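You operate a simulated robot arm through the tools that you are given. There is no shell and no other tool.

The job below is to be done with a simulated two-armed robot. You get a single attempt, and the scene is never put back.

TASK
Set the three blue rivets in the orange strip, hole 2 first, and draw the strip out.
Fine: blue squeezer, holes 2, 3, 4 in turn; leave the blue dial and valve; hole 5 stays empty.

Only the result counts: the job must be done as asked and must still hold three seconds after the hand-in. Knocking over, shifting, dropping, spilling or breaking anything else fails it.

THE ROBOT
Two 7-joint arms with two-finger grippers on one trunk, hanging from a carriage that runs on a gantry, over the field with the corners [574, -2407], [607, 292], [-673, 308], [-706, -2392] (x, y) and turns from -276 to 412 degrees about z. Base frame: it is fixed where the carriage stands at the start and does not move with it; the origin is on the floor, on the carriage's upright axis, x ahead of it, y to its left, z up; the surface under the hand at the start is at about z = 860. Readings come in mm, degrees, newtons and seconds.
The left shoulder is at the start at [40, 158, 1352], the right one opposite. With the tool pointing down near the work surface each hand reaches from about 100 to 540 mm from the robot's upright axis, wherever it stands, measured 20 degrees to its own side. Places, roughly: blue dial [500, -100, 900]; blue squeezer [600, 200, 1000]; blue valve [500, -200, 900]; hole 2 of the orange strip [600, 200, 900]; hole 3 of the orange strip [600, 300, 900]; hole 4 of the orange strip [600, 400, 900]; hole 5 of the orange strip [600, 400, 900]; orange strip [600, 400, 900]. Payload 1.96 kg a hand.
Tool frame (each hand has its own): the origin (TCP) lies between the finger pads and is the grasp point; the fingertips stand 20 mm ahead of it; z points along the fingers, y is the line along which they close. The gripper opens to 72 mm; its body begins 38 mm behind the TCP.
Orientation is that of the tool frame in the base frame, as a unit quaternion [w, x, y, z]. With the fingers straight down and closing along the base's y, the tool's x points along the base's -x, its y along +y and its z along -z.

THE INTERFACE
- The arms move only by the tool apply_moves. It takes "left_commands", "right_commands" or both (then of equal length, played together; a hand with none holds still); each is a list of rows, each a list of 7 numbers: the turn, a rotation vector about the base's x, y, z in units of 180 degrees (1.0 is 180 degrees), then the shift along the base's x, y, z in units of 250 mm (1.0 is 250 mm), then the closure in counts, from 0 (fully open) to 255 (shut). In form: [[rx, ry, rz, tx, ty, tz, claw], ...]. A call has 1 to 20 rows; each row is the pose to reach, as a shift and turn from the pose commanded when the call began. A call with a number of a shift or a turn outside -1 to 1 is refused whole. Rows are played at 5 a second. More than 50 mm and 8.6 degrees between two rows, or a gripper value outside its range, and nothing of the call is played. A pose out of reach is approached as far as the arm can. The call stops where the force on the tool passes 60 N (or 10 N more than at its start, if that is more) or the arm is blocked; 0.2 s more then pass. The fingers move at their own pace (about 45 mm/s each) and stop on an object; they squeeze with about 27 N. The grip force told is the motor's: it shows also when the fingers shut on nothing. Time passes only in rows, and 0.2 s behind the last, so rows that repeat a pose let the fingers close. The reply holds the time, the measured pose of the TCP, the force on the tool along the base axes, the opening and the grip force, in the units named above and with some noise, with the torque about the TCP (base axes, N m) and any sound that the robot's microphone picked up.
- Cameras (640 x 400 px; columns grow to the right, rows downward): "scene" is now at [201.9, 39.2, 1713.4]; the picture's right is [0.69, -0.73, 0.00], its down [-0.67, -0.63, -0.39] and it looks along [0.28, 0.27, -0.92] (base axes); focal length 222 px, centre (320, 200). "left" rides on the left gripper at [71, -19, -82] in its tool frame; the picture's right is [0.26, 0.97, 0.00], its down [-0.67, 0.18, -0.72] and it looks along [-0.69, 0.19, 0.70] (tool axes); focal length 280 px, centre (320, 200). "right" rides on the right gripper at [71, 19, -82] in its tool frame; the picture's right is [-0.26, 0.97, 0.00], its down [-0.67, -0.18, -0.72] and it looks along [-0.69, -0.19, 0.70] (tool axes); focal length 280 px, centre (320, 200). There is no depth. A picture from a camera that has moved, and an enlarged one, comes with that camera's place and axes in the base frame and with its lens. The place of the scene camera against the robot may be out by one fixed shift of up to 25 mm in any direction.
- grab_frame(camera): a new picture of that camera. The clock stands still meanwhile.
- slide_trunk(by): slides the trunk up (or, below 0, down) by that many mm; the arms and the scene camera ride with it, the base frame stays. It gives what a move gives, with no picture.
- base_move(legs): drives the robot by 1 to 6 legs, each [ahead, left, turn to the left] in mm, mm and degrees, along the robot's own axes; the way and the turn of a leg run together, so that a leg with both is an arc; at most 1500 mm and 180 degrees a leg. The arms and the cameras ride along, it lands a little off, and it stops where it bumps. It keeps to its track: a leg is cut to what the track allows. It gives what a move gives.
- head_to(pan, tilt): turns the head with the scene camera to pan (to the left, within 86 degrees either way) and tilt (down, from -29 to 69), counted from straight ahead of the robot. It gives what a move gives.
- zoom(camera, box): a new picture of the part [left, top, right, bottom] of that camera's present view, enlarged. The clock stands still meanwhile.
- close_job(): hands the job in; it is judged then, once.

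Nothing tells you exact positions but the pictures and the camera data. Unless the task says otherwise, let go and move clear before handing in.

The tools are called after "Request:" by a JSON object that holds its "api" and its "payload". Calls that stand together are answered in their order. apply_moves: Moves the arms, as the interface text tells. Its arguments: {"type":"object","properties":{"left_commands":{"type":"array","items":{"type":"array","items":{"type":"number"}}},"right_commands":{"type":"array","items":{"type":"array","items":{"type":"number"}}}},"required":[]} The other tools are called the same way: slide_trunk (by) moves the trunk up or down; base_move (legs) drives the base; head_to (pan, tilt) turns the head that bears the scene camera; grab_frame (camera) takes a picture; zoom (camera, box) takes an enlarged picture of a part of a camera's view; close_job () hands the job in.

At the start:

```text
time_s: 0.0
left_eef_pos: [312.6, 408.8, 1378.3]
left_orientation: [-0.001, 0.0, 1.0, 0.0]
left_wrist_force: [0.1, 0.4, 0.1]
left_ft_torque: [-0.03, -0.03, -0.01]
left_width: 71.9
left_finger_force: 0.0
right_eef_pos: [367.8, 9.8, 1335.1]
right_orientation: [0.0, 0.0, 1.0, 0.0]
right_wrist_force: [0.0, -0.4, 0.4]
right_ft_torque: [0.0, -0.01, -0.01]
right_width: 72.0
right_finger_force: 0.0
trunk travel left (down, up): [-675.0, 165.0]
robot x, y, heading: [-2.1, -2.8, -0.1]
head pan, tilt (commanded): [43.4, 67.3]
```

scene: 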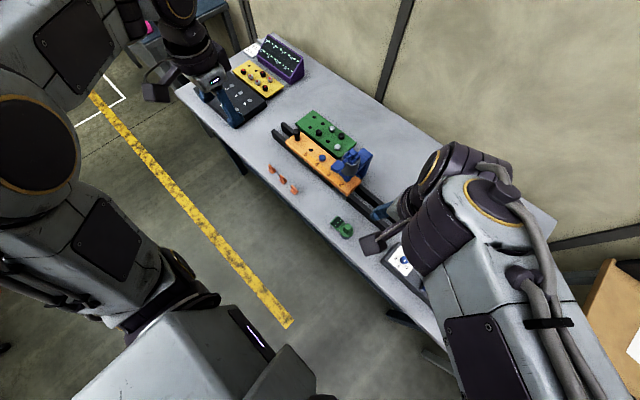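
right: 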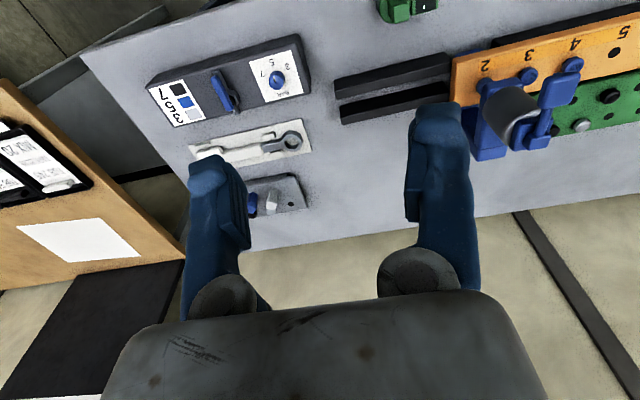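
left: 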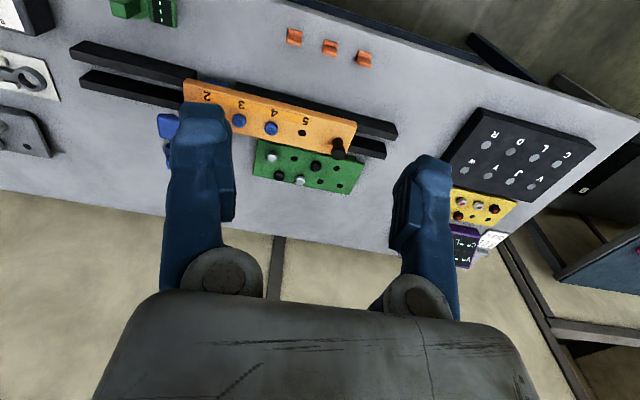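

I see a bench with an orange strip running in dark rails, a blue squeezer near hole 2, a green rack behind it, and a blue dial and valve panel to the right. I'll look closer before I move anything.

Request:
{"api": "zoom", "payload": {"camera": "scene", "box": [230, 90, 430, 215]}}

Request:
{"api": "zoom", "payload": {"camera": "right", "box": [330, 0, 640, 194]}}

Request:
{"api": "zoom", "payload": {"camera": "right", "box": [130, 20, 450, 220]}}

Request:
{"api": "zoom", "payload": {"camera": "left", "box": [60, 0, 420, 225]}}

```text
3.20 times, centred on (330, 152) of scene
camera zoom: at [201.9, 39.2, 1713.4], right [0.69, -0.73, 0.0], down [-0.67, -0.63, -0.39], along [0.28, 0.27, -0.92], focal length 712 px, centre (288, 352)
```

zoom: 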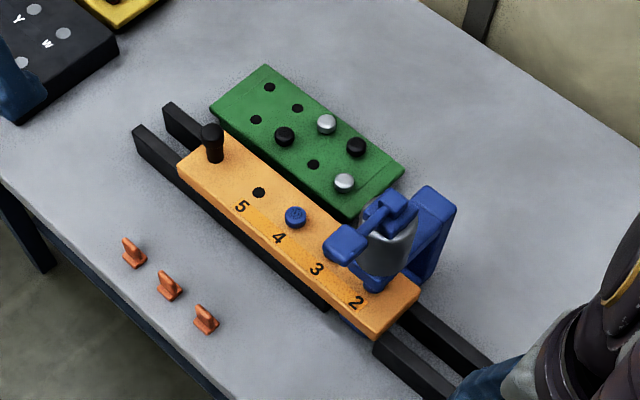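

```text
2.06 times, centred on (485, 97) of right
camera zoom: at [295.4, 29.0, 1415.6], right [0.26, 0.97, 0.0], down [0.67, -0.18, 0.72], along [0.69, -0.19, -0.7], focal length 578 px, centre (-20, 412)
```

zoom: 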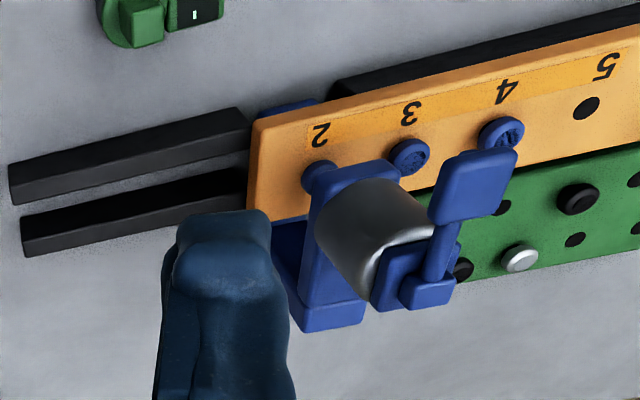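

```text
2.00 times, centred on (290, 120) of right
camera zoom: at [295.4, 29.0, 1415.6], right [0.26, 0.97, 0.0], down [0.67, -0.18, 0.72], along [0.69, -0.19, -0.7], focal length 561 px, centre (380, 360)
```

zoom: 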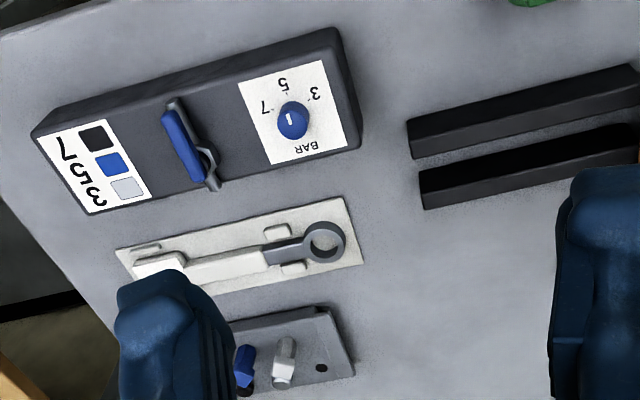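

```text
1.78 times, centred on (240, 112) of left
camera zoom: at [240.1, 388.6, 1458.7], right [-0.26, 0.97, 0.0], down [0.67, 0.18, 0.72], along [0.69, 0.19, -0.7], focal length 498 px, centre (462, 356)
```

zoom: 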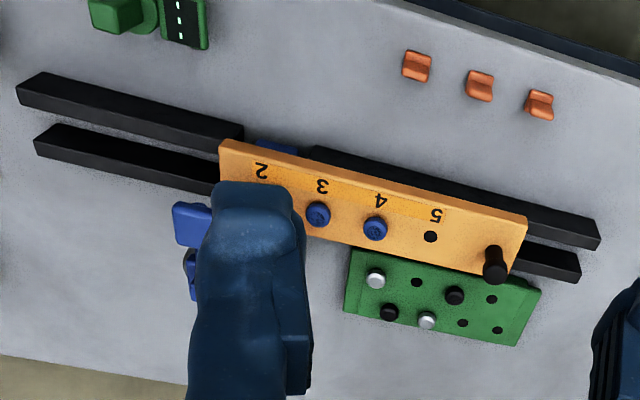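

The blue rivets already sit in holes 2, 3 and 4, and the squeezer straddles the strip near hole 2. I'll enlarge the details of the squeezer, dial and loose parts next.

Request:
{"api": "zoom", "payload": {"camera": "scene", "box": [320, 135, 400, 185]}}

Request:
{"api": "zoom", "payload": {"camera": "right", "box": [450, 50, 610, 150]}}

Request:
{"api": "zoom", "payload": {"camera": "right", "box": [200, 40, 320, 115]}}

Request:
{"api": "zoom", "payload": {"camera": "scene", "box": [320, 200, 440, 275]}}

Request:
{"api": "zoom", "payload": {"camera": "left", "box": [100, 0, 260, 100]}}

Request:
{"api": "zoom", "payload": {"camera": "left", "box": [260, 10, 420, 110]}}

```text
8.00 times, centred on (360, 160) of scene
camera zoom: at [201.9, 39.2, 1713.4], right [0.69, -0.73, 0.0], down [-0.67, -0.63, -0.39], along [0.28, 0.27, -0.92], focal length 1780 px, centre (0, 520)
```

zoom: 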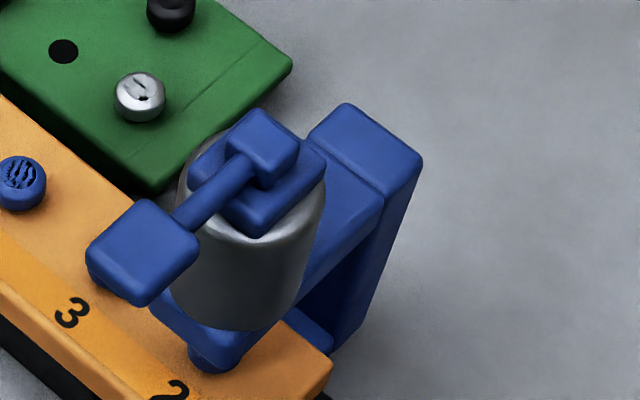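

```text
4.00 times, centred on (530, 100) of right
camera zoom: at [295.4, 29.0, 1415.6], right [0.26, 0.97, 0.0], down [0.67, -0.18, 0.72], along [0.69, -0.19, -0.7], focal length 1122 px, centre (-520, 600)
```

zoom: 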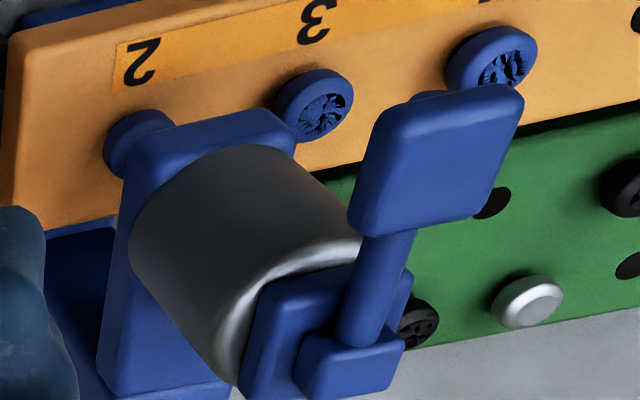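

```text
5.33 times, centred on (260, 78) of right
camera zoom: at [295.4, 29.0, 1415.6], right [0.26, 0.97, 0.0], down [0.67, -0.18, 0.72], along [0.69, -0.19, -0.7], focal length 1495 px, centre (640, 853)
```

zoom: 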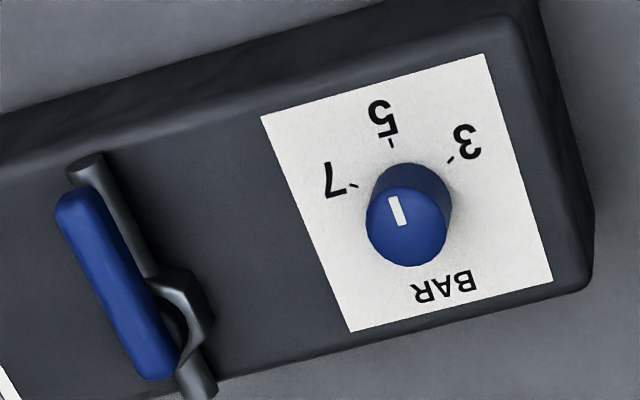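

```text
5.33 times, centred on (380, 238) of scene
camera zoom: at [201.9, 39.2, 1713.4], right [0.69, -0.73, 0.0], down [-0.67, -0.63, -0.39], along [0.28, 0.27, -0.92], focal length 1186 px, centre (0, 0)
```

zoom: 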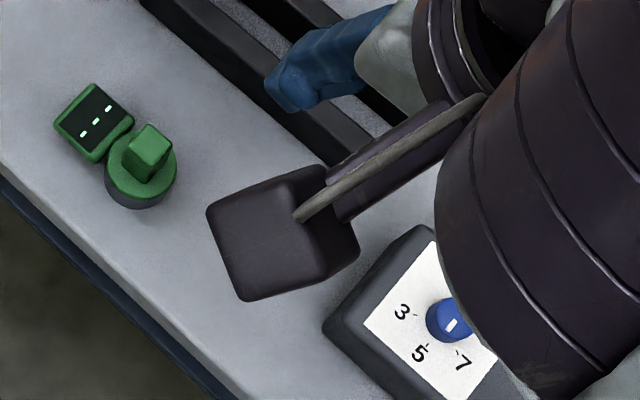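

```text
4.00 times, centred on (180, 50) of left
camera zoom: at [240.1, 388.6, 1458.7], right [-0.26, 0.97, 0.0], down [0.67, 0.18, 0.72], along [0.69, 0.19, -0.7], focal length 1122 px, centre (880, 800)
```

zoom: 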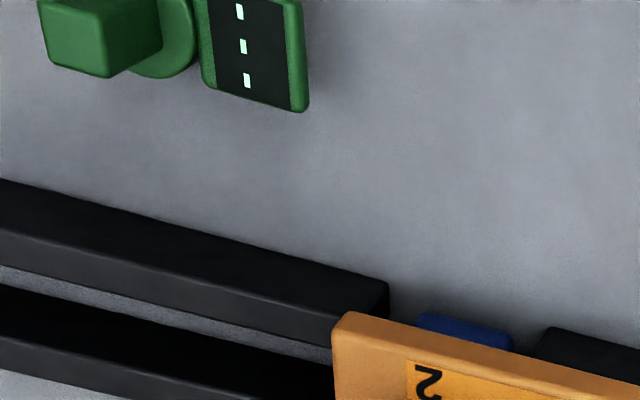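

```text
4.00 times, centred on (340, 60) of left
camera zoom: at [240.1, 388.6, 1458.7], right [-0.26, 0.97, 0.0], down [0.67, 0.18, 0.72], along [0.69, 0.19, -0.7], focal length 1122 px, centre (240, 760)
```

zoom: 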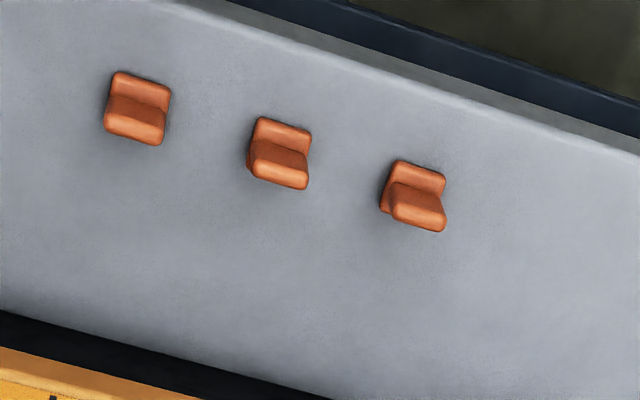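

Strip top comes out at about z = 937, with holes about 62 mm apart along y. Next I'll pull the left arm up and back so it stops hiding the squeezer, then look from other angles.

Request:
{"api": "head_to", "payload": {"pan": 20, "tilt": 50}}

Request:
{"api": "grab_frame", "payload": {"camera": "scene"}}

```text
time_s: 0.9
left_eef_pos: [311.7, 407.0, 1376.9]
left_orientation: [-0.001, 0.0, 1.0, 0.0]
left_wrist_force: [-1.0, 1.0, 0.0]
left_ft_torque: [-0.01, -0.01, 0.03]
left_width: 72.1
left_finger_force: 0.0
right_eef_pos: [367.6, 9.5, 1334.4]
right_orientation: [0.0, 0.001, 1.0, 0.001]
right_wrist_force: [0.6, -0.1, -0.2]
right_ft_torque: [0.0, -0.02, 0.01]
right_width: 71.8
right_finger_force: 0.1
trunk travel left (down, up): [-675.0, 165.0]
robot x, y, heading: [-0.4, -0.7, -0.2]
head pan, tilt (commanded): [20.0, 50.0]
```

```text
taken
camera scene: at [232.2, 25.8, 1733.9], right [0.34, -0.94, 0.0], down [-0.72, -0.26, -0.64], along [0.6, 0.22, -0.77], focal length 222 px, centre (320, 200)
```

scene: 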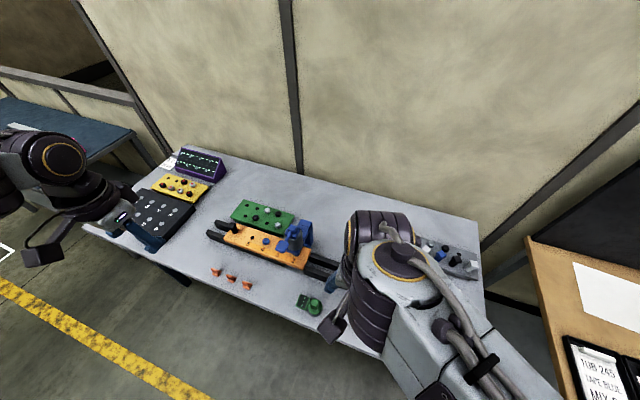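

There is a clipboard with writing to the right. I'll read it and look over the whole bench.

Request:
{"api": "head_to", "payload": {"pan": -35, "tilt": 45}}

Request:
{"api": "grab_frame", "payload": {"camera": "scene"}}

Request:
{"api": "grab_frame", "payload": {"camera": "right"}}

Request:
{"api": "zoom", "payload": {"camera": "right", "box": [0, 90, 140, 180]}}

```text
time_s: 2.1
left_eef_pos: [312.1, 408.5, 1377.0]
left_orientation: [0.0, -0.001, 1.0, -0.001]
left_wrist_force: [0.2, -0.3, 0.0]
left_ft_torque: [0.01, 0.01, -0.02]
left_width: 72.0
left_finger_force: 0.0
right_eef_pos: [368.4, 9.2, 1333.5]
right_orientation: [0.0, 0.0, 1.0, -0.001]
right_wrist_force: [-0.4, 0.1, 0.3]
right_ft_torque: [-0.01, -0.01, 0.03]
right_width: 72.1
right_finger_force: 0.1
trunk travel left (down, up): [-675.0, 165.0]
robot x, y, heading: [-0.6, -0.5, -0.0]
head pan, tilt (commanded): [-35.0, 45.0]
```

```text
taken
camera scene: at [226.5, -47.2, 1740.8], right [-0.57, -0.82, 0.0], down [-0.58, 0.41, -0.71], along [0.58, -0.41, -0.71], focal length 222 px, centre (320, 200)
```

scene: 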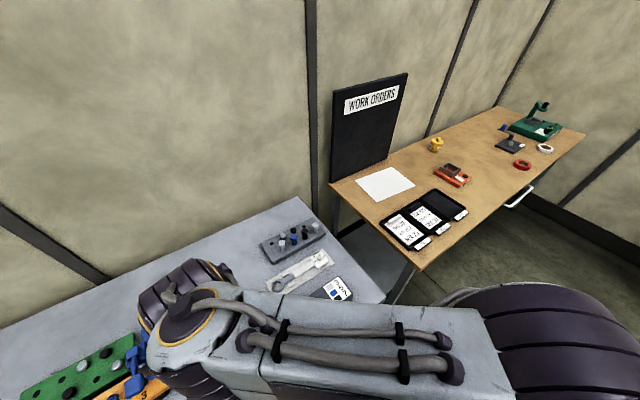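

```text
taken
camera right: at [295.4, 29.0, 1415.6], right [0.26, 0.97, 0.0], down [0.67, -0.18, 0.72], along [0.69, -0.19, -0.7], focal length 280 px, centre (320, 200)
```

right: 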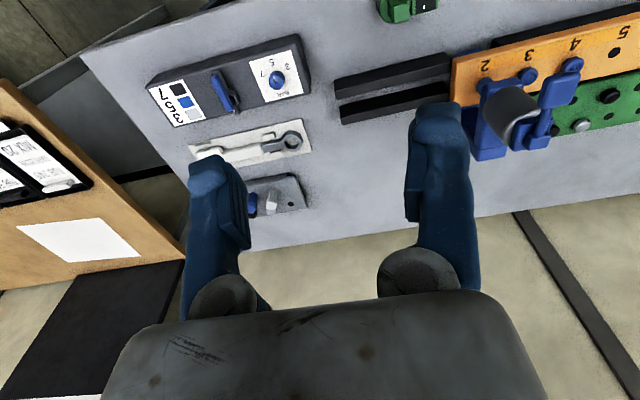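

```text
4.44 times, centred on (70, 135) of right
camera zoom: at [295.4, 29.0, 1415.6], right [0.26, 0.97, 0.0], down [0.67, -0.18, 0.72], along [0.69, -0.19, -0.7], focal length 1246 px, centre (1431, 489)
```

zoom: 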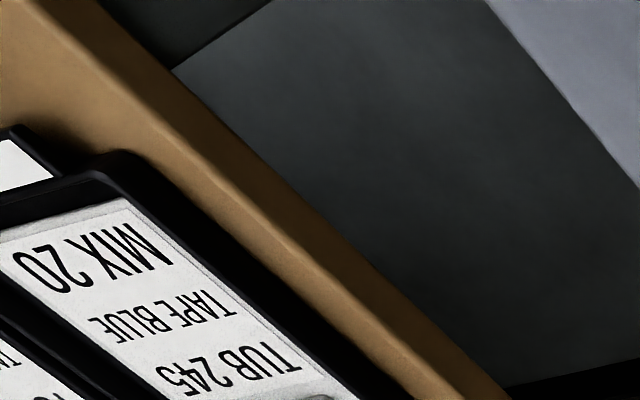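

The clipboards seem to be for other stations, but I'll check them and the grey tool block.

Request:
{"api": "zoom", "payload": {"camera": "scene", "box": [370, 180, 482, 250]}}

Request:
{"api": "zoom", "payload": {"camera": "scene", "box": [240, 210, 368, 300]}}

Request:
{"api": "zoom", "payload": {"camera": "scene", "box": [320, 70, 448, 150]}}

```text
5.71 times, centred on (426, 215) of scene
camera zoom: at [226.5, -47.2, 1740.8], right [-0.57, -0.82, 0.0], down [-0.58, 0.41, -0.71], along [0.58, -0.41, -0.71], focal length 1271 px, centre (-286, 114)
```

zoom: 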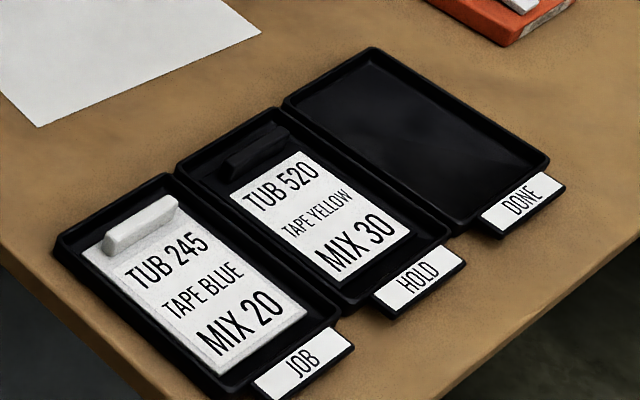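

```text
4.44 times, centred on (304, 255) of scene
camera zoom: at [226.5, -47.2, 1740.8], right [-0.57, -0.82, 0.0], down [-0.58, 0.41, -0.71], along [0.58, -0.41, -0.71], focal length 989 px, centre (391, -44)
```

zoom: 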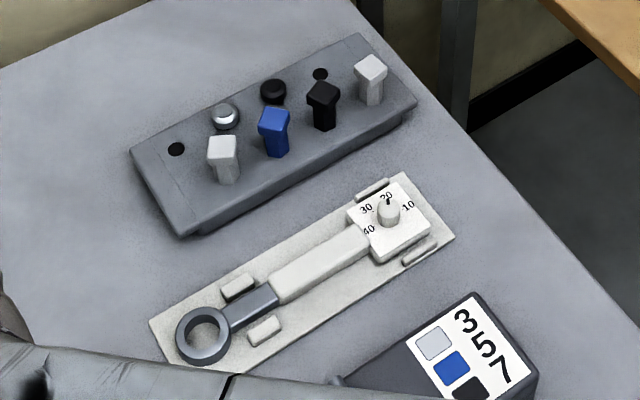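

```text
5.00 times, centred on (384, 110) of scene
camera zoom: at [226.5, -47.2, 1740.8], right [-0.57, -0.82, 0.0], down [-0.58, 0.41, -0.71], along [0.58, -0.41, -0.71], focal length 1112 px, centre (0, 650)
```

zoom: 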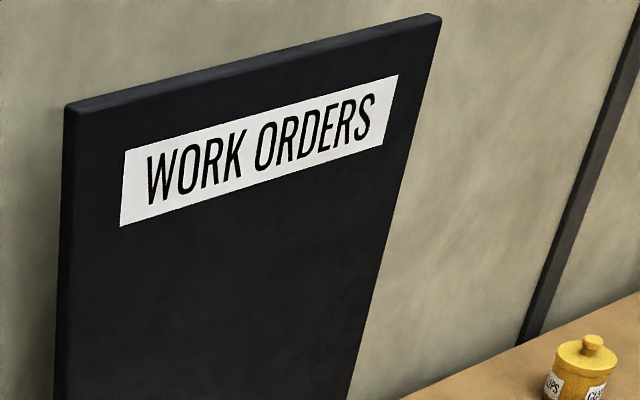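

Those notes belong to other stations. I'll bring the left hand camera down and pitch it forward for a level side view of the squeezer.

Request:
{"api": "apply_moves", "payload": {"left_commands": [[0, -0.03, 0, -0.02, -0.05, -0.1, 0], [0, -0.06, 0, -0.04, -0.1, -0.2, 0], [0, -0.09, 0, -0.06, -0.15, -0.3, 0], [0, -0.12, 0, -0.08, -0.2, -0.4, 0], [0, -0.15, 0, -0.1, -0.25, -0.5, 0], [0, -0.18, 0, -0.1, -0.3, -0.6, 0], [0, -0.21, 0, -0.1, -0.35, -0.7, 0], [0, -0.25, 0, -0.1, -0.4, -0.8, 0]]}}

Request:
{"api": "grab_frame", "payload": {"camera": "left"}}

```text
time_s: 3.9
left_eef_pos: [330.3, 340.6, 1160.6]
left_orientation: [0.383, -0.001, 0.924, 0.0]
left_wrist_force: [0.7, 0.3, -0.1]
left_ft_torque: [0.02, 0.02, -0.02]
left_width: 72.2
left_finger_force: 0.1
left hand out of reach, approached as far as the arm can: row 5, 6, 7, 8
right_eef_pos: [368.6, 8.1, 1331.7]
right_orientation: [0.0, 0.0, 1.0, 0.0]
right_wrist_force: [0.3, 0.0, -1.0]
right_ft_torque: [0.04, -0.01, -0.03]
right_width: 72.0
right_finger_force: 0.1
trunk travel left (down, up): [-675.0, 165.0]
robot x, y, heading: [-6.2, -2.1, 0.1]
head pan, tilt (commanded): [-35.0, 45.0]
```

```text
taken
camera left: at [221.9, 320.5, 1169.9], right [-0.19, 0.96, -0.19], down [-0.03, 0.18, 0.98], along [0.98, 0.19, -0.01], focal length 280 px, centre (320, 200)
```

left: 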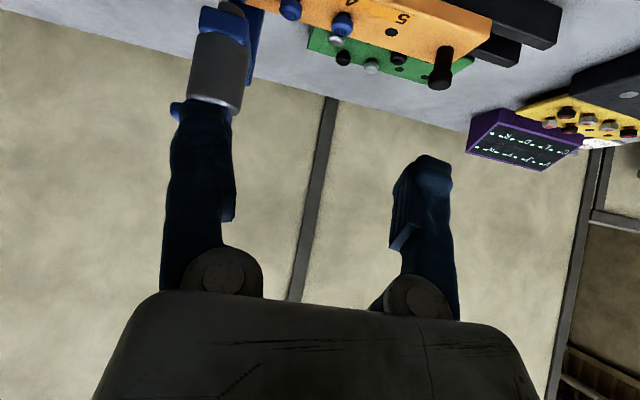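

The left view is upside down but clear: it shows the squeezer's cylinder and the strip from the front. I'll lower the trunk to bring this camera level with the strip.

Request:
{"api": "slide_trunk", "payload": {"by": -130}}

Request:
{"api": "grab_frame", "payload": {"camera": "left"}}

Request:
{"api": "grab_frame", "payload": {"camera": "right"}}

```text
time_s: 5.5
left_eef_pos: [331.1, 340.0, 1032.7]
left_orientation: [0.383, 0.001, 0.924, 0.0]
left_wrist_force: [-0.6, 0.1, 0.0]
left_ft_torque: [0.0, -0.02, 0.0]
left_width: 71.7
left_finger_force: 0.1
right_eef_pos: [368.8, 9.1, 1203.8]
right_orientation: [0.0, 0.0, 1.0, -0.001]
right_wrist_force: [-0.5, 0.3, -0.4]
right_ft_torque: [-0.08, 0.03, -0.02]
right_width: 71.9
right_finger_force: 0.0
trunk travel left (down, up): [-545.0, 295.0]
robot x, y, heading: [0.5, -1.0, -0.2]
head pan, tilt (commanded): [-35.0, 45.0]
```

```text
taken
camera left: at [221.7, 321.1, 1040.2], right [-0.18, 0.97, -0.19], down [-0.03, 0.18, 0.98], along [0.98, 0.19, -0.01], focal length 280 px, centre (320, 200)
```

left: 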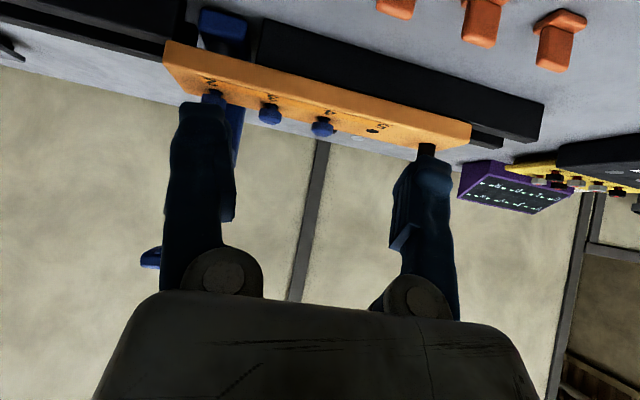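

```text
taken
camera right: at [295.4, 29.1, 1285.7], right [0.26, 0.97, 0.0], down [0.67, -0.18, 0.72], along [0.69, -0.19, -0.7], focal length 280 px, centre (320, 200)
```

right: 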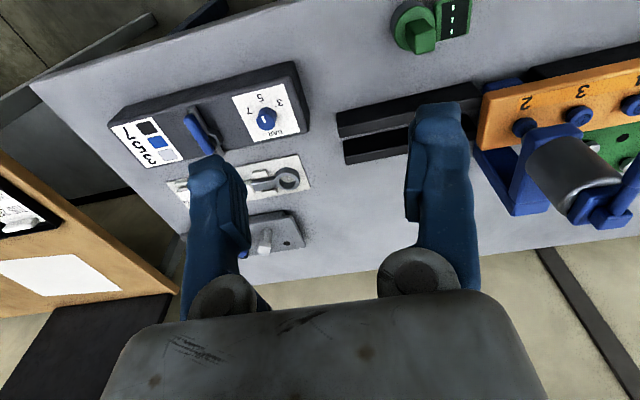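

The finger covers the squeezer, so I'll shift the left hand sideways to put the squeezer between the fingers.

Request:
{"api": "apply_moves", "payload": {"left_commands": [[0, 0, 0, 0.04, -0.1, 0, 0], [0, 0, 0, 0.08, -0.2, 0, 0], [0, 0, 0, 0.1, -0.3, 0, 0]]}}

Request:
{"api": "grab_frame", "payload": {"camera": "left"}}

Request:
{"api": "zoom", "payload": {"camera": "left", "box": [190, 0, 430, 150]}}

```text
time_s: 6.3
left_eef_pos: [363.0, 274.7, 1032.6]
left_orientation: [0.38, -0.004, 0.925, -0.003]
left_wrist_force: [-0.7, -0.3, 0.1]
left_ft_torque: [0.0, -0.02, 0.01]
left_width: 71.7
left_finger_force: 0.0
left hand out of reach, approached as far as the arm can: row 1, 2, 3
right_eef_pos: [367.9, 9.3, 1203.2]
right_orientation: [0.0, 0.0, 1.0, 0.0]
right_wrist_force: [0.1, -1.0, 0.3]
right_ft_torque: [0.02, 0.04, 0.03]
right_width: 72.3
right_finger_force: 0.1
trunk travel left (down, up): [-545.0, 295.0]
robot x, y, heading: [2.6, -2.1, 0.1]
head pan, tilt (commanded): [-35.0, 45.0]
```

```text
taken
camera left: at [253.2, 254.6, 1040.8], right [-0.19, 0.96, -0.19], down [-0.02, 0.19, 0.98], along [0.98, 0.19, -0.01], focal length 280 px, centre (320, 200)
```

left: 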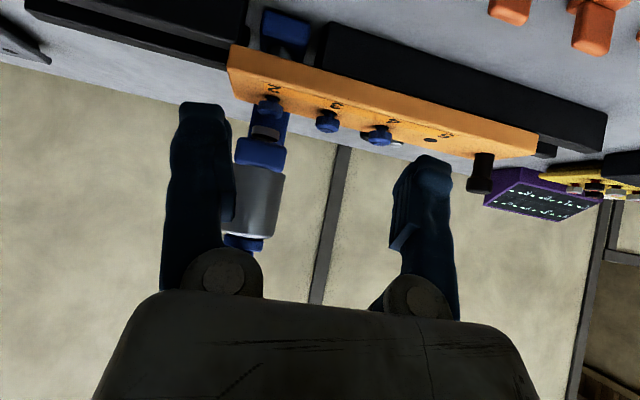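

```text
2.67 times, centred on (310, 75) of left
camera zoom: at [253.2, 254.6, 1040.8], right [-0.19, 0.96, -0.19], down [-0.02, 0.19, 0.98], along [0.98, 0.19, -0.01], focal length 748 px, centre (347, 533)
```

zoom: 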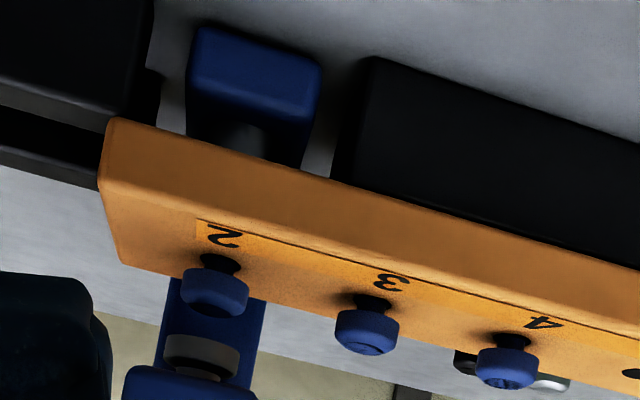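

The die sits right above rivet 2, so hole 2 is already lined up. Next I need to see how the squeezer's top lever works, so I'll use the head camera, now lower.

Request:
{"api": "head_to", "payload": {"pan": 30, "tilt": 50}}

Request:
{"api": "grab_frame", "payload": {"camera": "scene"}}

Request:
{"api": "zoom", "payload": {"camera": "right", "box": [440, 50, 640, 230]}}

```text
time_s: 7.7
left_eef_pos: [361.7, 274.2, 1032.6]
left_orientation: [0.379, -0.004, 0.925, -0.003]
left_wrist_force: [-0.6, 0.6, 0.1]
left_ft_torque: [0.04, 0.04, 0.02]
left_width: 72.0
left_finger_force: 0.2
right_eef_pos: [366.7, 9.3, 1203.6]
right_orientation: [0.0, 0.001, 1.0, 0.0]
right_wrist_force: [0.2, 0.4, -0.7]
right_ft_torque: [0.04, -0.01, 0.03]
right_width: 72.3
right_finger_force: 0.1
trunk travel left (down, up): [-545.0, 295.0]
robot x, y, heading: [1.9, -4.5, -0.3]
head pan, tilt (commanded): [30.0, 50.0]
```

```text
taken
camera scene: at [226.6, 37.8, 1603.9], right [0.5, -0.87, 0.0], down [-0.66, -0.38, -0.64], along [0.56, 0.32, -0.77], focal length 222 px, centre (320, 200)
```

scene: 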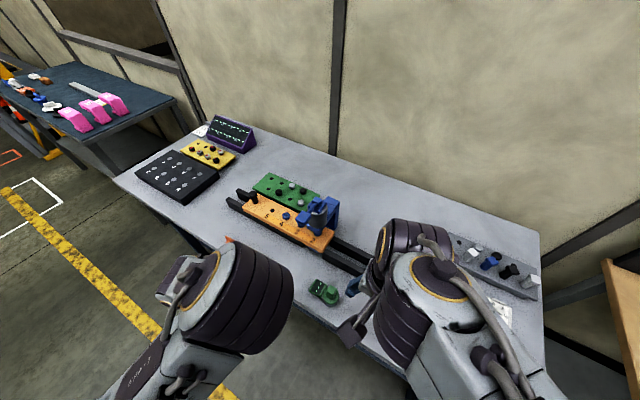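

```text
2.22 times, centred on (540, 140) of right
camera zoom: at [295.4, 29.0, 1285.6], right [0.26, 0.97, 0.0], down [0.67, -0.18, 0.72], along [0.69, -0.19, -0.7], focal length 623 px, centre (-169, 333)
```

zoom: 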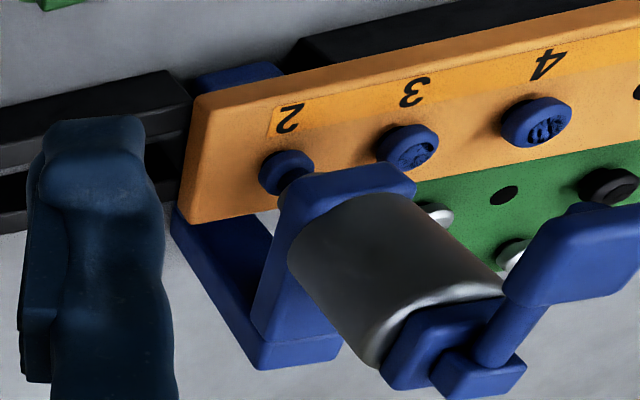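

Request:
{"api": "zoom", "payload": {"camera": "scene", "box": [230, 160, 390, 260]}}

Request:
{"api": "zoom", "payload": {"camera": "scene", "box": [290, 185, 354, 225]}}

```text
4.00 times, centred on (310, 210) of scene
camera zoom: at [226.6, 37.8, 1603.9], right [0.5, -0.87, 0.0], down [-0.66, -0.38, -0.64], along [0.56, 0.32, -0.77], focal length 890 px, centre (360, 160)
```

zoom: 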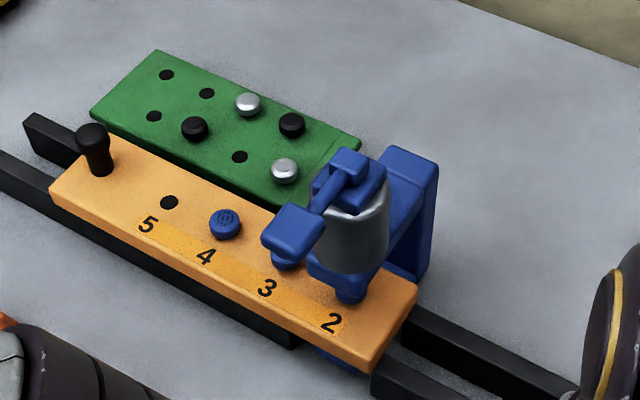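

```text
10.00 times, centred on (322, 205) of scene
camera zoom: at [226.6, 37.8, 1603.9], right [0.5, -0.87, 0.0], down [-0.66, -0.38, -0.64], along [0.56, 0.32, -0.77], focal length 2224 px, centre (300, 150)
```

zoom: 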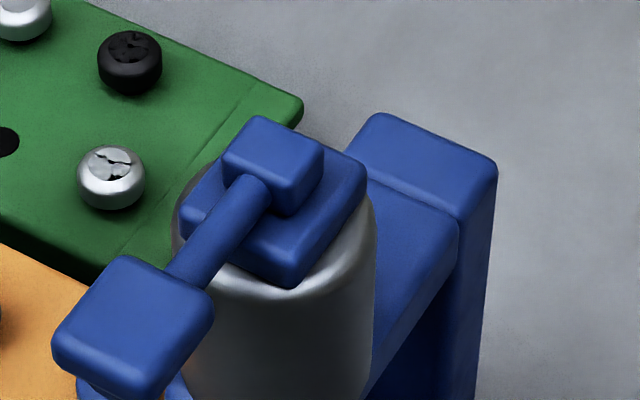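

The squeezer's trigger is a blue paddle on a rod reaching toward the robot, at roughly [495, 240, 1113]. I'll check how well rivet 2 lines up with the die, in close-up.

Request:
{"api": "zoom", "payload": {"camera": "left", "box": [225, 70, 325, 170]}}

Request:
{"api": "zoom", "payload": {"camera": "left", "box": [220, 130, 320, 260]}}

Request:
{"api": "zoom", "payload": {"camera": "scene", "box": [225, 180, 289, 220]}}

Request:
{"api": "zoom", "payload": {"camera": "scene", "box": [300, 270, 364, 310]}}

```text
4.00 times, centred on (275, 120) of left
camera zoom: at [253.0, 255.2, 1040.7], right [-0.19, 0.96, -0.19], down [-0.02, 0.19, 0.98], along [0.98, 0.19, -0.02], focal length 1122 px, centre (500, 520)
```

zoom: 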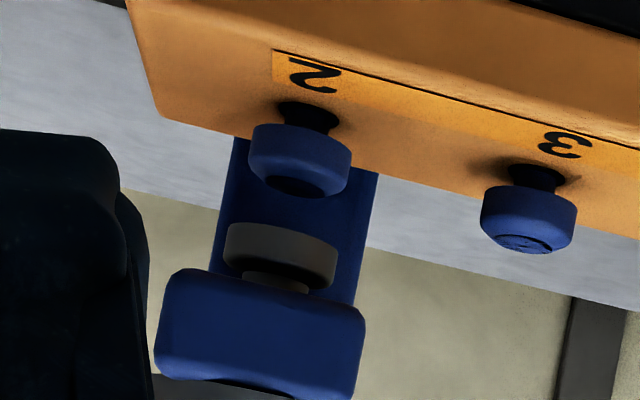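

```text
3.08 times, centred on (270, 195) of left
camera zoom: at [253.0, 255.2, 1040.7], right [-0.19, 0.96, -0.19], down [-0.02, 0.19, 0.98], along [0.98, 0.19, -0.02], focal length 863 px, centre (474, 215)
```

zoom: 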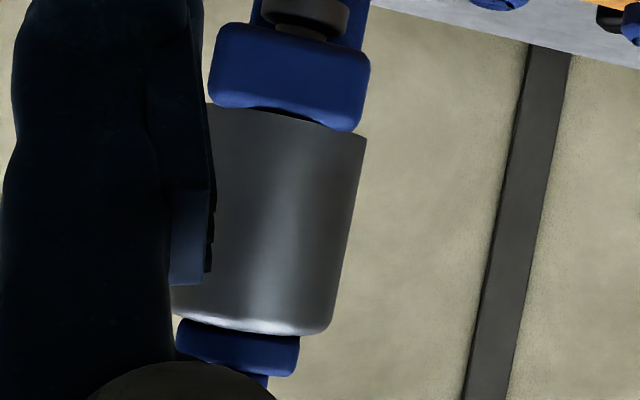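

```text
10.00 times, centred on (257, 200) of scene
camera zoom: at [226.6, 37.8, 1603.9], right [0.5, -0.87, 0.0], down [-0.66, -0.38, -0.64], along [0.56, 0.32, -0.77], focal length 2224 px, centre (950, 200)
```

zoom: 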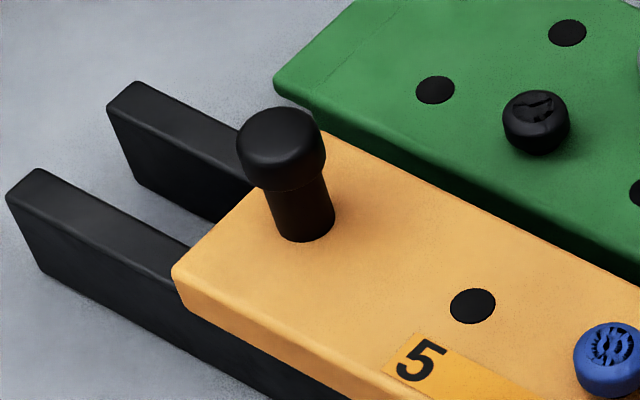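

```text
10.00 times, centred on (332, 290) of scene
camera zoom: at [226.6, 37.8, 1603.9], right [0.5, -0.87, 0.0], down [-0.66, -0.38, -0.64], along [0.56, 0.32, -0.77], focal length 2224 px, centre (200, -700)
```

zoom: 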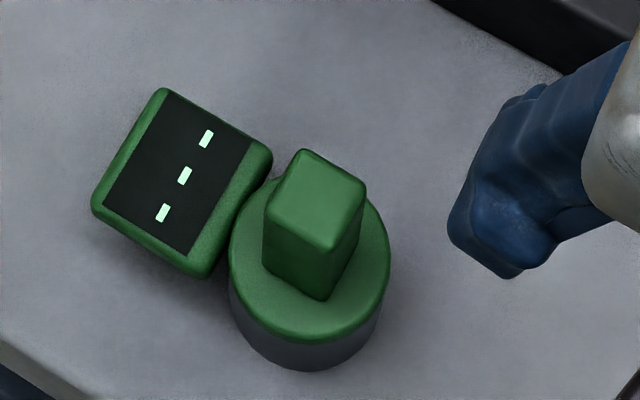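

Rivet 2 lines up with the die to within about a millimetre. I'll raise the trunk, turn the left hand back to fingers-down and lift it clear before driving nearer.

Request:
{"api": "slide_trunk", "payload": {"by": 130}}

Request:
{"api": "apply_moves", "payload": {"left_commands": [[0, 0.03, 0, 0, 0.06, 0.06, 0], [0, 0.06, 0, 0, 0.12, 0.12, 0], [0, 0.09, 0, 0, 0.18, 0.18, 0], [0, 0.12, 0, 0, 0.24, 0.24, 0], [0, 0.15, 0, 0, 0.3, 0.3, 0], [0, 0.18, 0, 0, 0.36, 0.36, 0], [0, 0.21, 0, 0, 0.42, 0.42, 0], [0, 0.25, 0, 0, 0.48, 0.48, 0]]}}

```text
time_s: 9.2
left_eef_pos: [361.8, 275.0, 1161.9]
left_orientation: [0.378, -0.004, 0.926, -0.002]
left_wrist_force: [-0.4, -0.4, 0.3]
left_ft_torque: [0.0, 0.02, 0.03]
left_width: 72.0
left_finger_force: 0.0
right_eef_pos: [368.1, 9.2, 1334.0]
right_orientation: [-0.001, 0.0, 1.0, -0.001]
right_wrist_force: [0.7, 0.6, -0.1]
right_ft_torque: [-0.02, 0.02, -0.01]
right_width: 71.9
right_finger_force: 0.0
trunk travel left (down, up): [-675.0, 165.0]
robot x, y, heading: [3.3, -1.2, -0.1]
head pan, tilt (commanded): [30.0, 50.0]
```

```text
time_s: 11.0
left_eef_pos: [360.1, 394.2, 1282.5]
left_orientation: [-0.004, -0.005, 1.0, 0.0]
left_wrist_force: [-0.1, 0.1, 0.3]
left_ft_torque: [-0.04, 0.0, -0.01]
left_width: 72.4
left_finger_force: 0.0
right_eef_pos: [367.6, 9.1, 1334.4]
right_orientation: [0.001, -0.001, 1.0, 0.0]
right_wrist_force: [0.2, -0.2, -0.4]
right_ft_torque: [0.01, -0.02, 0.0]
right_width: 71.8
right_finger_force: 0.1
trunk travel left (down, up): [-675.0, 165.0]
robot x, y, heading: [1.1, -0.2, -0.1]
head pan, tilt (commanded): [30.0, 50.0]
```

Both hands are high and clear. I'll tuck the right hand off to its own side so it won't hang over the squeezer once I drive nearer.

Request:
{"api": "apply_moves", "payload": {"right_commands": [[0, 0, 0, -0.03, -0.16, 0, 0], [0, 0, 0, -0.06, -0.32, 0, 0], [0, 0, 0, -0.09, -0.48, 0, 0], [0, 0, 0, -0.12, -0.64, 0, 0], [0, 0, 0, -0.15, -0.8, 0, 0], [0, 0, 0, -0.18, -0.96, 0, 0]]}}

Request:
{"api": "base_move", "payload": {"legs": [[100, 120, 0]]}}

Request:
{"api": "grab_frame", "payload": {"camera": "scene"}}

Request:
{"api": "grab_frame", "payload": {"camera": "right"}}

Request:
{"api": "grab_frame", "payload": {"camera": "left"}}

```text
time_s: 12.4
left_eef_pos: [360.0, 393.4, 1281.1]
left_orientation: [-0.004, -0.005, 1.0, -0.002]
left_wrist_force: [-0.4, -0.1, -0.5]
left_ft_torque: [-0.03, 0.04, -0.02]
left_width: 72.2
left_finger_force: 0.1
right_eef_pos: [320.9, -230.4, 1332.3]
right_orientation: [0.0, 0.0, 1.0, 0.0]
right_wrist_force: [0.4, 1.0, -0.3]
right_ft_torque: [-0.04, -0.02, 0.0]
right_width: 72.2
right_finger_force: 0.1
trunk travel left (down, up): [-675.0, 165.0]
robot x, y, heading: [-1.9, -2.1, 0.0]
head pan, tilt (commanded): [30.0, 50.0]
```

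```text
time_s: 13.8
left_eef_pos: [462.2, 509.2, 1281.7]
left_orientation: [-0.004, -0.004, 1.0, -0.001]
left_wrist_force: [0.6, 0.6, -0.4]
left_ft_torque: [0.01, 0.04, 0.0]
left_width: 71.9
left_finger_force: 0.0
right_eef_pos: [423.6, -115.5, 1333.5]
right_orientation: [0.0, 0.001, 1.0, 0.0]
right_wrist_force: [0.3, -0.2, 0.0]
right_ft_torque: [-0.02, 0.03, 0.01]
right_width: 71.9
right_finger_force: 0.1
trunk travel left (down, up): [-675.0, 165.0]
robot x, y, heading: [104.7, 114.7, 0.4]
head pan, tilt (commanded): [30.0, 50.0]
```

```text
taken
camera scene: at [328.3, 153.4, 1733.9], right [0.5, -0.87, 0.0], down [-0.66, -0.38, -0.64], along [0.56, 0.32, -0.77], focal length 222 px, centre (320, 200)
```

scene: 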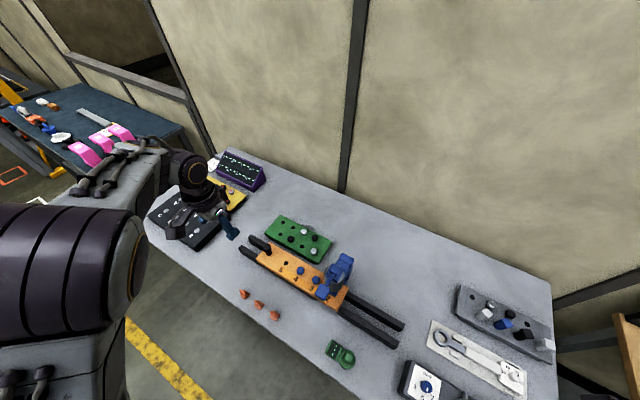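

```text
taken
camera right: at [350.9, -95.3, 1415.4], right [0.26, 0.97, 0.0], down [0.67, -0.18, 0.72], along [0.69, -0.19, -0.7], focal length 280 px, centre (320, 200)
```

right: 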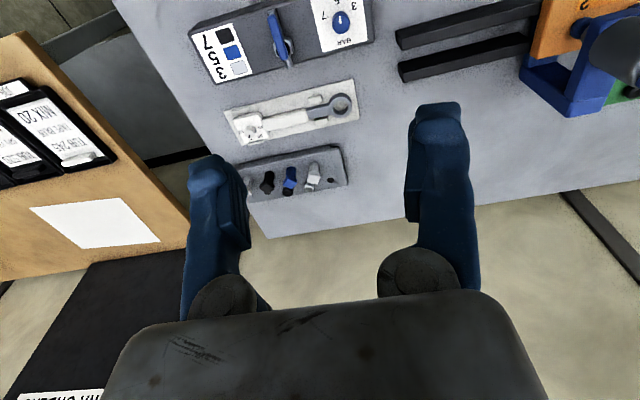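

```text
taken
camera left: at [390.8, 489.4, 1363.6], right [-0.27, 0.96, 0.0], down [0.68, 0.19, 0.71], along [0.68, 0.19, -0.7], focal length 280 px, centre (320, 200)
```

left: 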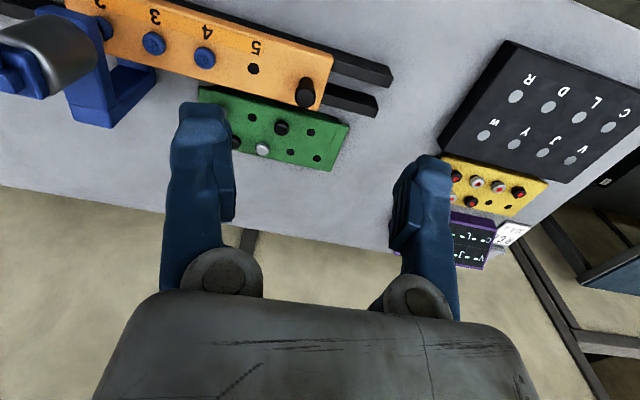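

The move went well, and the scene view is now open. I'll drive a bit further left so the left hand can reach both the paddle and the strip's handle.

Request:
{"api": "base_move", "payload": {"legs": [[30, 115, 0]]}}

Request:
{"api": "head_to", "payload": {"pan": 0, "tilt": 55}}

Request:
{"api": "grab_frame", "payload": {"camera": "scene"}}

Request:
{"api": "grab_frame", "payload": {"camera": "right"}}

Request:
{"api": "grab_frame", "payload": {"camera": "left"}}

```text
time_s: 15.1
left_eef_pos: [491.5, 625.3, 1280.8]
left_orientation: [-0.005, -0.005, 1.0, -0.001]
left_wrist_force: [1.1, 0.3, 0.1]
left_ft_torque: [0.01, -0.01, 0.02]
left_width: 71.8
left_finger_force: 0.0
right_eef_pos: [453.7, 0.6, 1332.1]
right_orientation: [0.001, -0.001, 1.0, 0.0]
right_wrist_force: [0.7, -0.1, -0.3]
right_ft_torque: [0.01, -0.01, -0.04]
right_width: 72.1
right_finger_force: 0.1
trunk travel left (down, up): [-675.0, 165.0]
robot x, y, heading: [132.2, 231.4, -0.1]
head pan, tilt (commanded): [30.0, 50.0]
```

```text
time_s: 16.0
left_eef_pos: [491.6, 624.9, 1282.0]
left_orientation: [-0.004, -0.005, 1.0, -0.001]
left_wrist_force: [-0.1, 0.0, 1.2]
left_ft_torque: [-0.01, -0.02, 0.02]
left_width: 71.9
left_finger_force: 0.0
right_eef_pos: [454.0, 0.3, 1332.7]
right_orientation: [0.0, -0.001, 1.0, 0.0]
right_wrist_force: [-0.3, -0.1, -0.3]
right_ft_torque: [-0.02, -0.03, -0.03]
right_width: 72.1
right_finger_force: 0.0
trunk travel left (down, up): [-675.0, 165.0]
robot x, y, heading: [132.9, 231.9, 0.3]
head pan, tilt (commanded): [0.0, 55.0]
```

```text
taken
camera scene: at [363.8, 230.7, 1727.4], right [0.0, -1.0, 0.0], down [-0.82, 0.0, -0.57], along [0.57, 0.0, -0.82], focal length 222 px, centre (320, 200)
```

scene: 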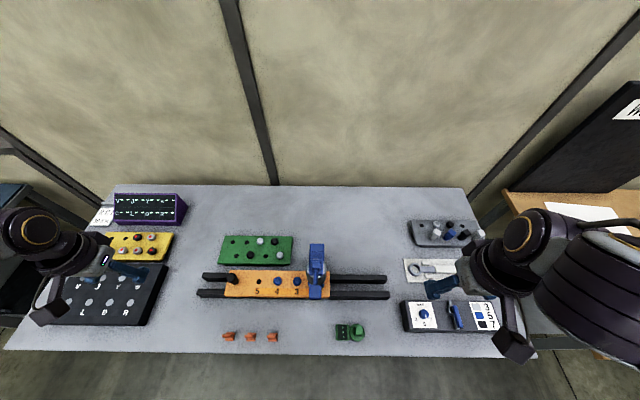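

```text
taken
camera right: at [381.2, 20.5, 1415.4], right [0.26, 0.97, 0.0], down [0.67, -0.18, 0.72], along [0.69, -0.19, -0.7], focal length 280 px, centre (320, 200)
```

right: 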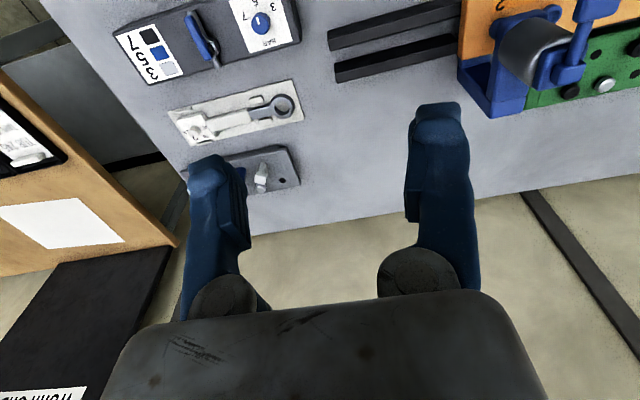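

```text
taken
camera left: at [420.7, 605.3, 1363.6], right [-0.27, 0.96, 0.0], down [0.68, 0.19, 0.71], along [0.68, 0.19, -0.7], focal length 280 px, centre (320, 200)
```

left: 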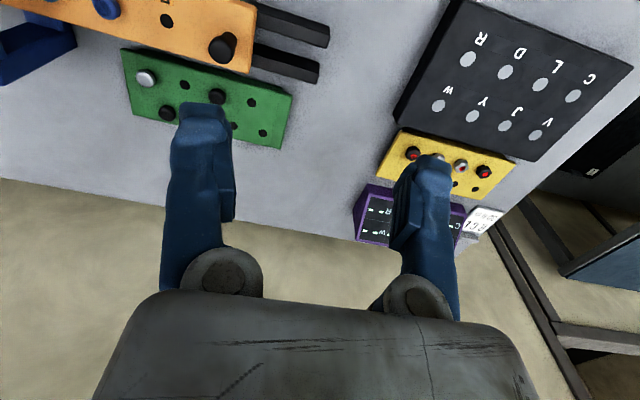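

This straight-on view is ideal. I'll zoom in on the squeezer and strip to measure them.

Request:
{"api": "zoom", "payload": {"camera": "scene", "box": [280, 230, 360, 310]}}

Request:
{"api": "zoom", "payload": {"camera": "scene", "box": [190, 225, 400, 345]}}

Request:
{"api": "zoom", "payload": {"camera": "right", "box": [450, 0, 640, 120]}}

```text
5.00 times, centred on (320, 270) of scene
camera zoom: at [363.8, 230.7, 1727.4], right [0.0, -1.0, 0.0], down [-0.82, 0.0, -0.57], along [0.57, 0.0, -0.82], focal length 1112 px, centre (320, -150)
```

zoom: 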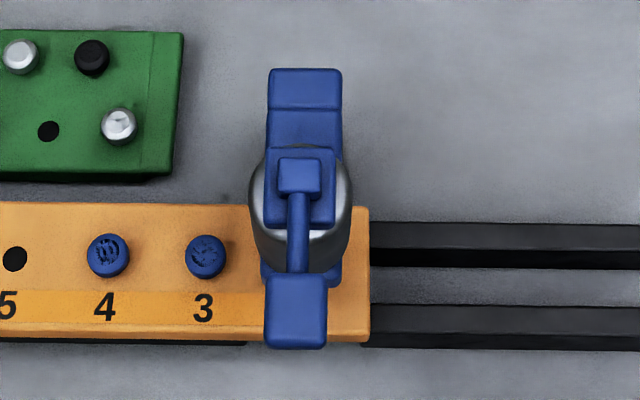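

```text
3.05 times, centred on (295, 285) of scene
camera zoom: at [363.8, 230.7, 1727.4], right [0.0, -1.0, 0.0], down [-0.82, 0.0, -0.57], along [0.57, 0.0, -0.82], focal length 678 px, centre (396, -59)
```

zoom: 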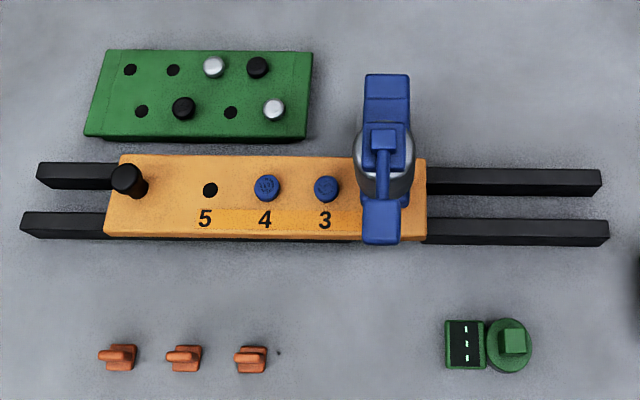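

```text
3.33 times, centred on (545, 60) of right
camera zoom: at [381.2, 20.5, 1415.4], right [0.26, 0.97, 0.0], down [0.67, -0.18, 0.72], along [0.69, -0.19, -0.7], focal length 935 px, centre (-430, 667)
```

zoom: 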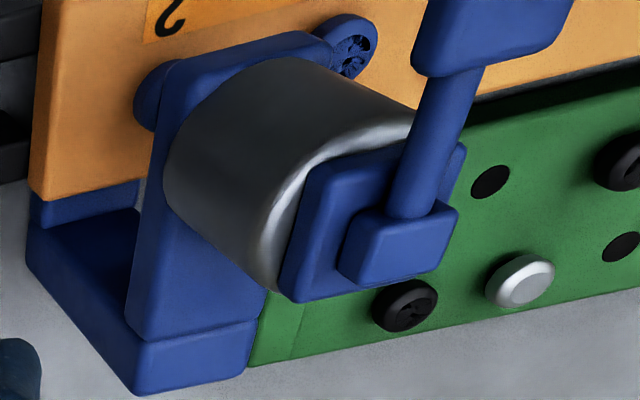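

I put hole 2 and the squeezer axis at about [568, 242], the hole pitch at 65 mm, and the paddle's centre at about [497, 241] with its top near z = 1115. I'll move the left hand, fingers closed, over the paddle, keeping it high.

Request:
{"api": "apply_moves", "payload": {"left_commands": [[0, 0, 0, 0, -0.16, 0, 60], [0, 0, 0, 0, -0.32, 0, 120], [0, 0, 0, 0, -0.48, 0, 180], [0, 0, 0, 0, -0.64, 0, 255], [0, 0, 0, 0, -0.8, 0, 255], [0, 0, 0, 0, -0.96, 0, 255]], "right_commands": [[0, 0, 0, -0.04, -0.05, 0, 0], [0, 0, 0, -0.08, -0.1, 0, 0], [0, 0, 0, -0.12, -0.15, 0, 0], [0, 0, 0, -0.16, -0.2, 0, 0], [0, 0, 0, -0.2, -0.25, 0, 0], [0, 0, 0, -0.24, -0.3, 0, 0]]}}

Request:
{"api": "apply_moves", "payload": {"left_commands": [[0, 0, 0, 0.01, -0.15, -0.04, 255], [0, 0, 0, 0.02, -0.3, -0.08, 255], [0, 0, 0, 0.02, -0.45, -0.12, 255], [0, 0, 0, 0.02, -0.58, -0.16, 255], [0, 0, 0, 0.02, -0.58, -0.2, 255]]}}

Request:
{"api": "grab_frame", "payload": {"camera": "scene"}}

Request:
{"api": "grab_frame", "payload": {"camera": "left"}}

```text
time_s: 17.4
left_eef_pos: [492.9, 382.8, 1279.7]
left_orientation: [-0.005, -0.006, 1.0, -0.001]
left_wrist_force: [-0.3, 1.1, -0.8]
left_ft_torque: [-0.04, -0.03, 0.0]
left_width: 0.0
left_finger_force: 27.0
right_eef_pos: [414.8, -58.5, 1318.0]
right_orientation: [0.0, 0.0, 1.0, 0.0]
right_wrist_force: [-0.4, 1.2, 0.4]
right_ft_torque: [-0.01, 0.01, -0.04]
right_width: 71.9
right_finger_force: 0.0
right hand out of reach, approached as far as the arm can: row 4, 5, 6
trunk travel left (down, up): [-675.0, 165.0]
robot x, y, heading: [132.0, 231.2, 0.1]
head pan, tilt (commanded): [0.0, 55.0]
```

```text
time_s: 18.6
left_eef_pos: [504.0, 241.2, 1241.7]
left_orientation: [-0.003, -0.013, 1.0, -0.02]
left_wrist_force: [0.6, 0.1, 0.1]
left_ft_torque: [-0.01, -0.01, -0.02]
left_width: 0.0
left_finger_force: 26.9
right_eef_pos: [415.1, -59.4, 1318.6]
right_orientation: [0.0, 0.0, 1.0, 0.0]
right_wrist_force: [0.2, 0.1, -0.2]
right_ft_torque: [0.03, 0.02, 0.02]
right_width: 72.3
right_finger_force: 0.0
trunk travel left (down, up): [-675.0, 165.0]
robot x, y, heading: [133.4, 236.2, -0.0]
head pan, tilt (commanded): [0.0, 55.0]
```

```text
taken
camera scene: at [363.8, 230.7, 1727.4], right [0.0, -1.0, 0.0], down [-0.82, 0.0, -0.57], along [0.57, 0.0, -0.82], focal length 222 px, centre (320, 200)
```

scene: 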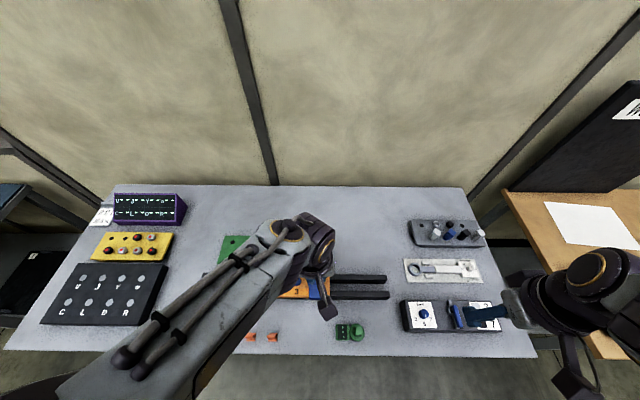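

```text
taken
camera left: at [432.1, 222.2, 1324.1], right [-0.29, 0.96, -0.04], down [0.67, 0.23, 0.7], along [0.68, 0.18, -0.71], focal length 280 px, centre (320, 200)
```

left: 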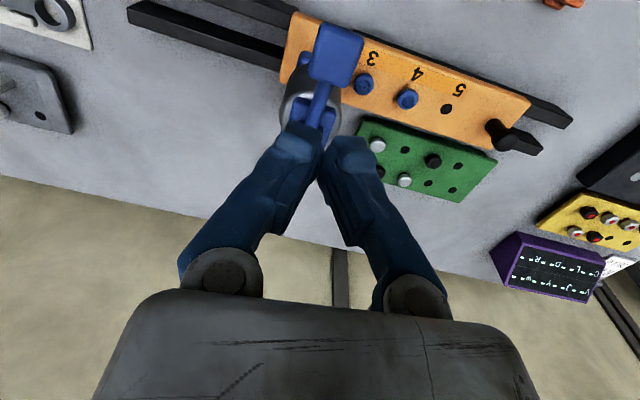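

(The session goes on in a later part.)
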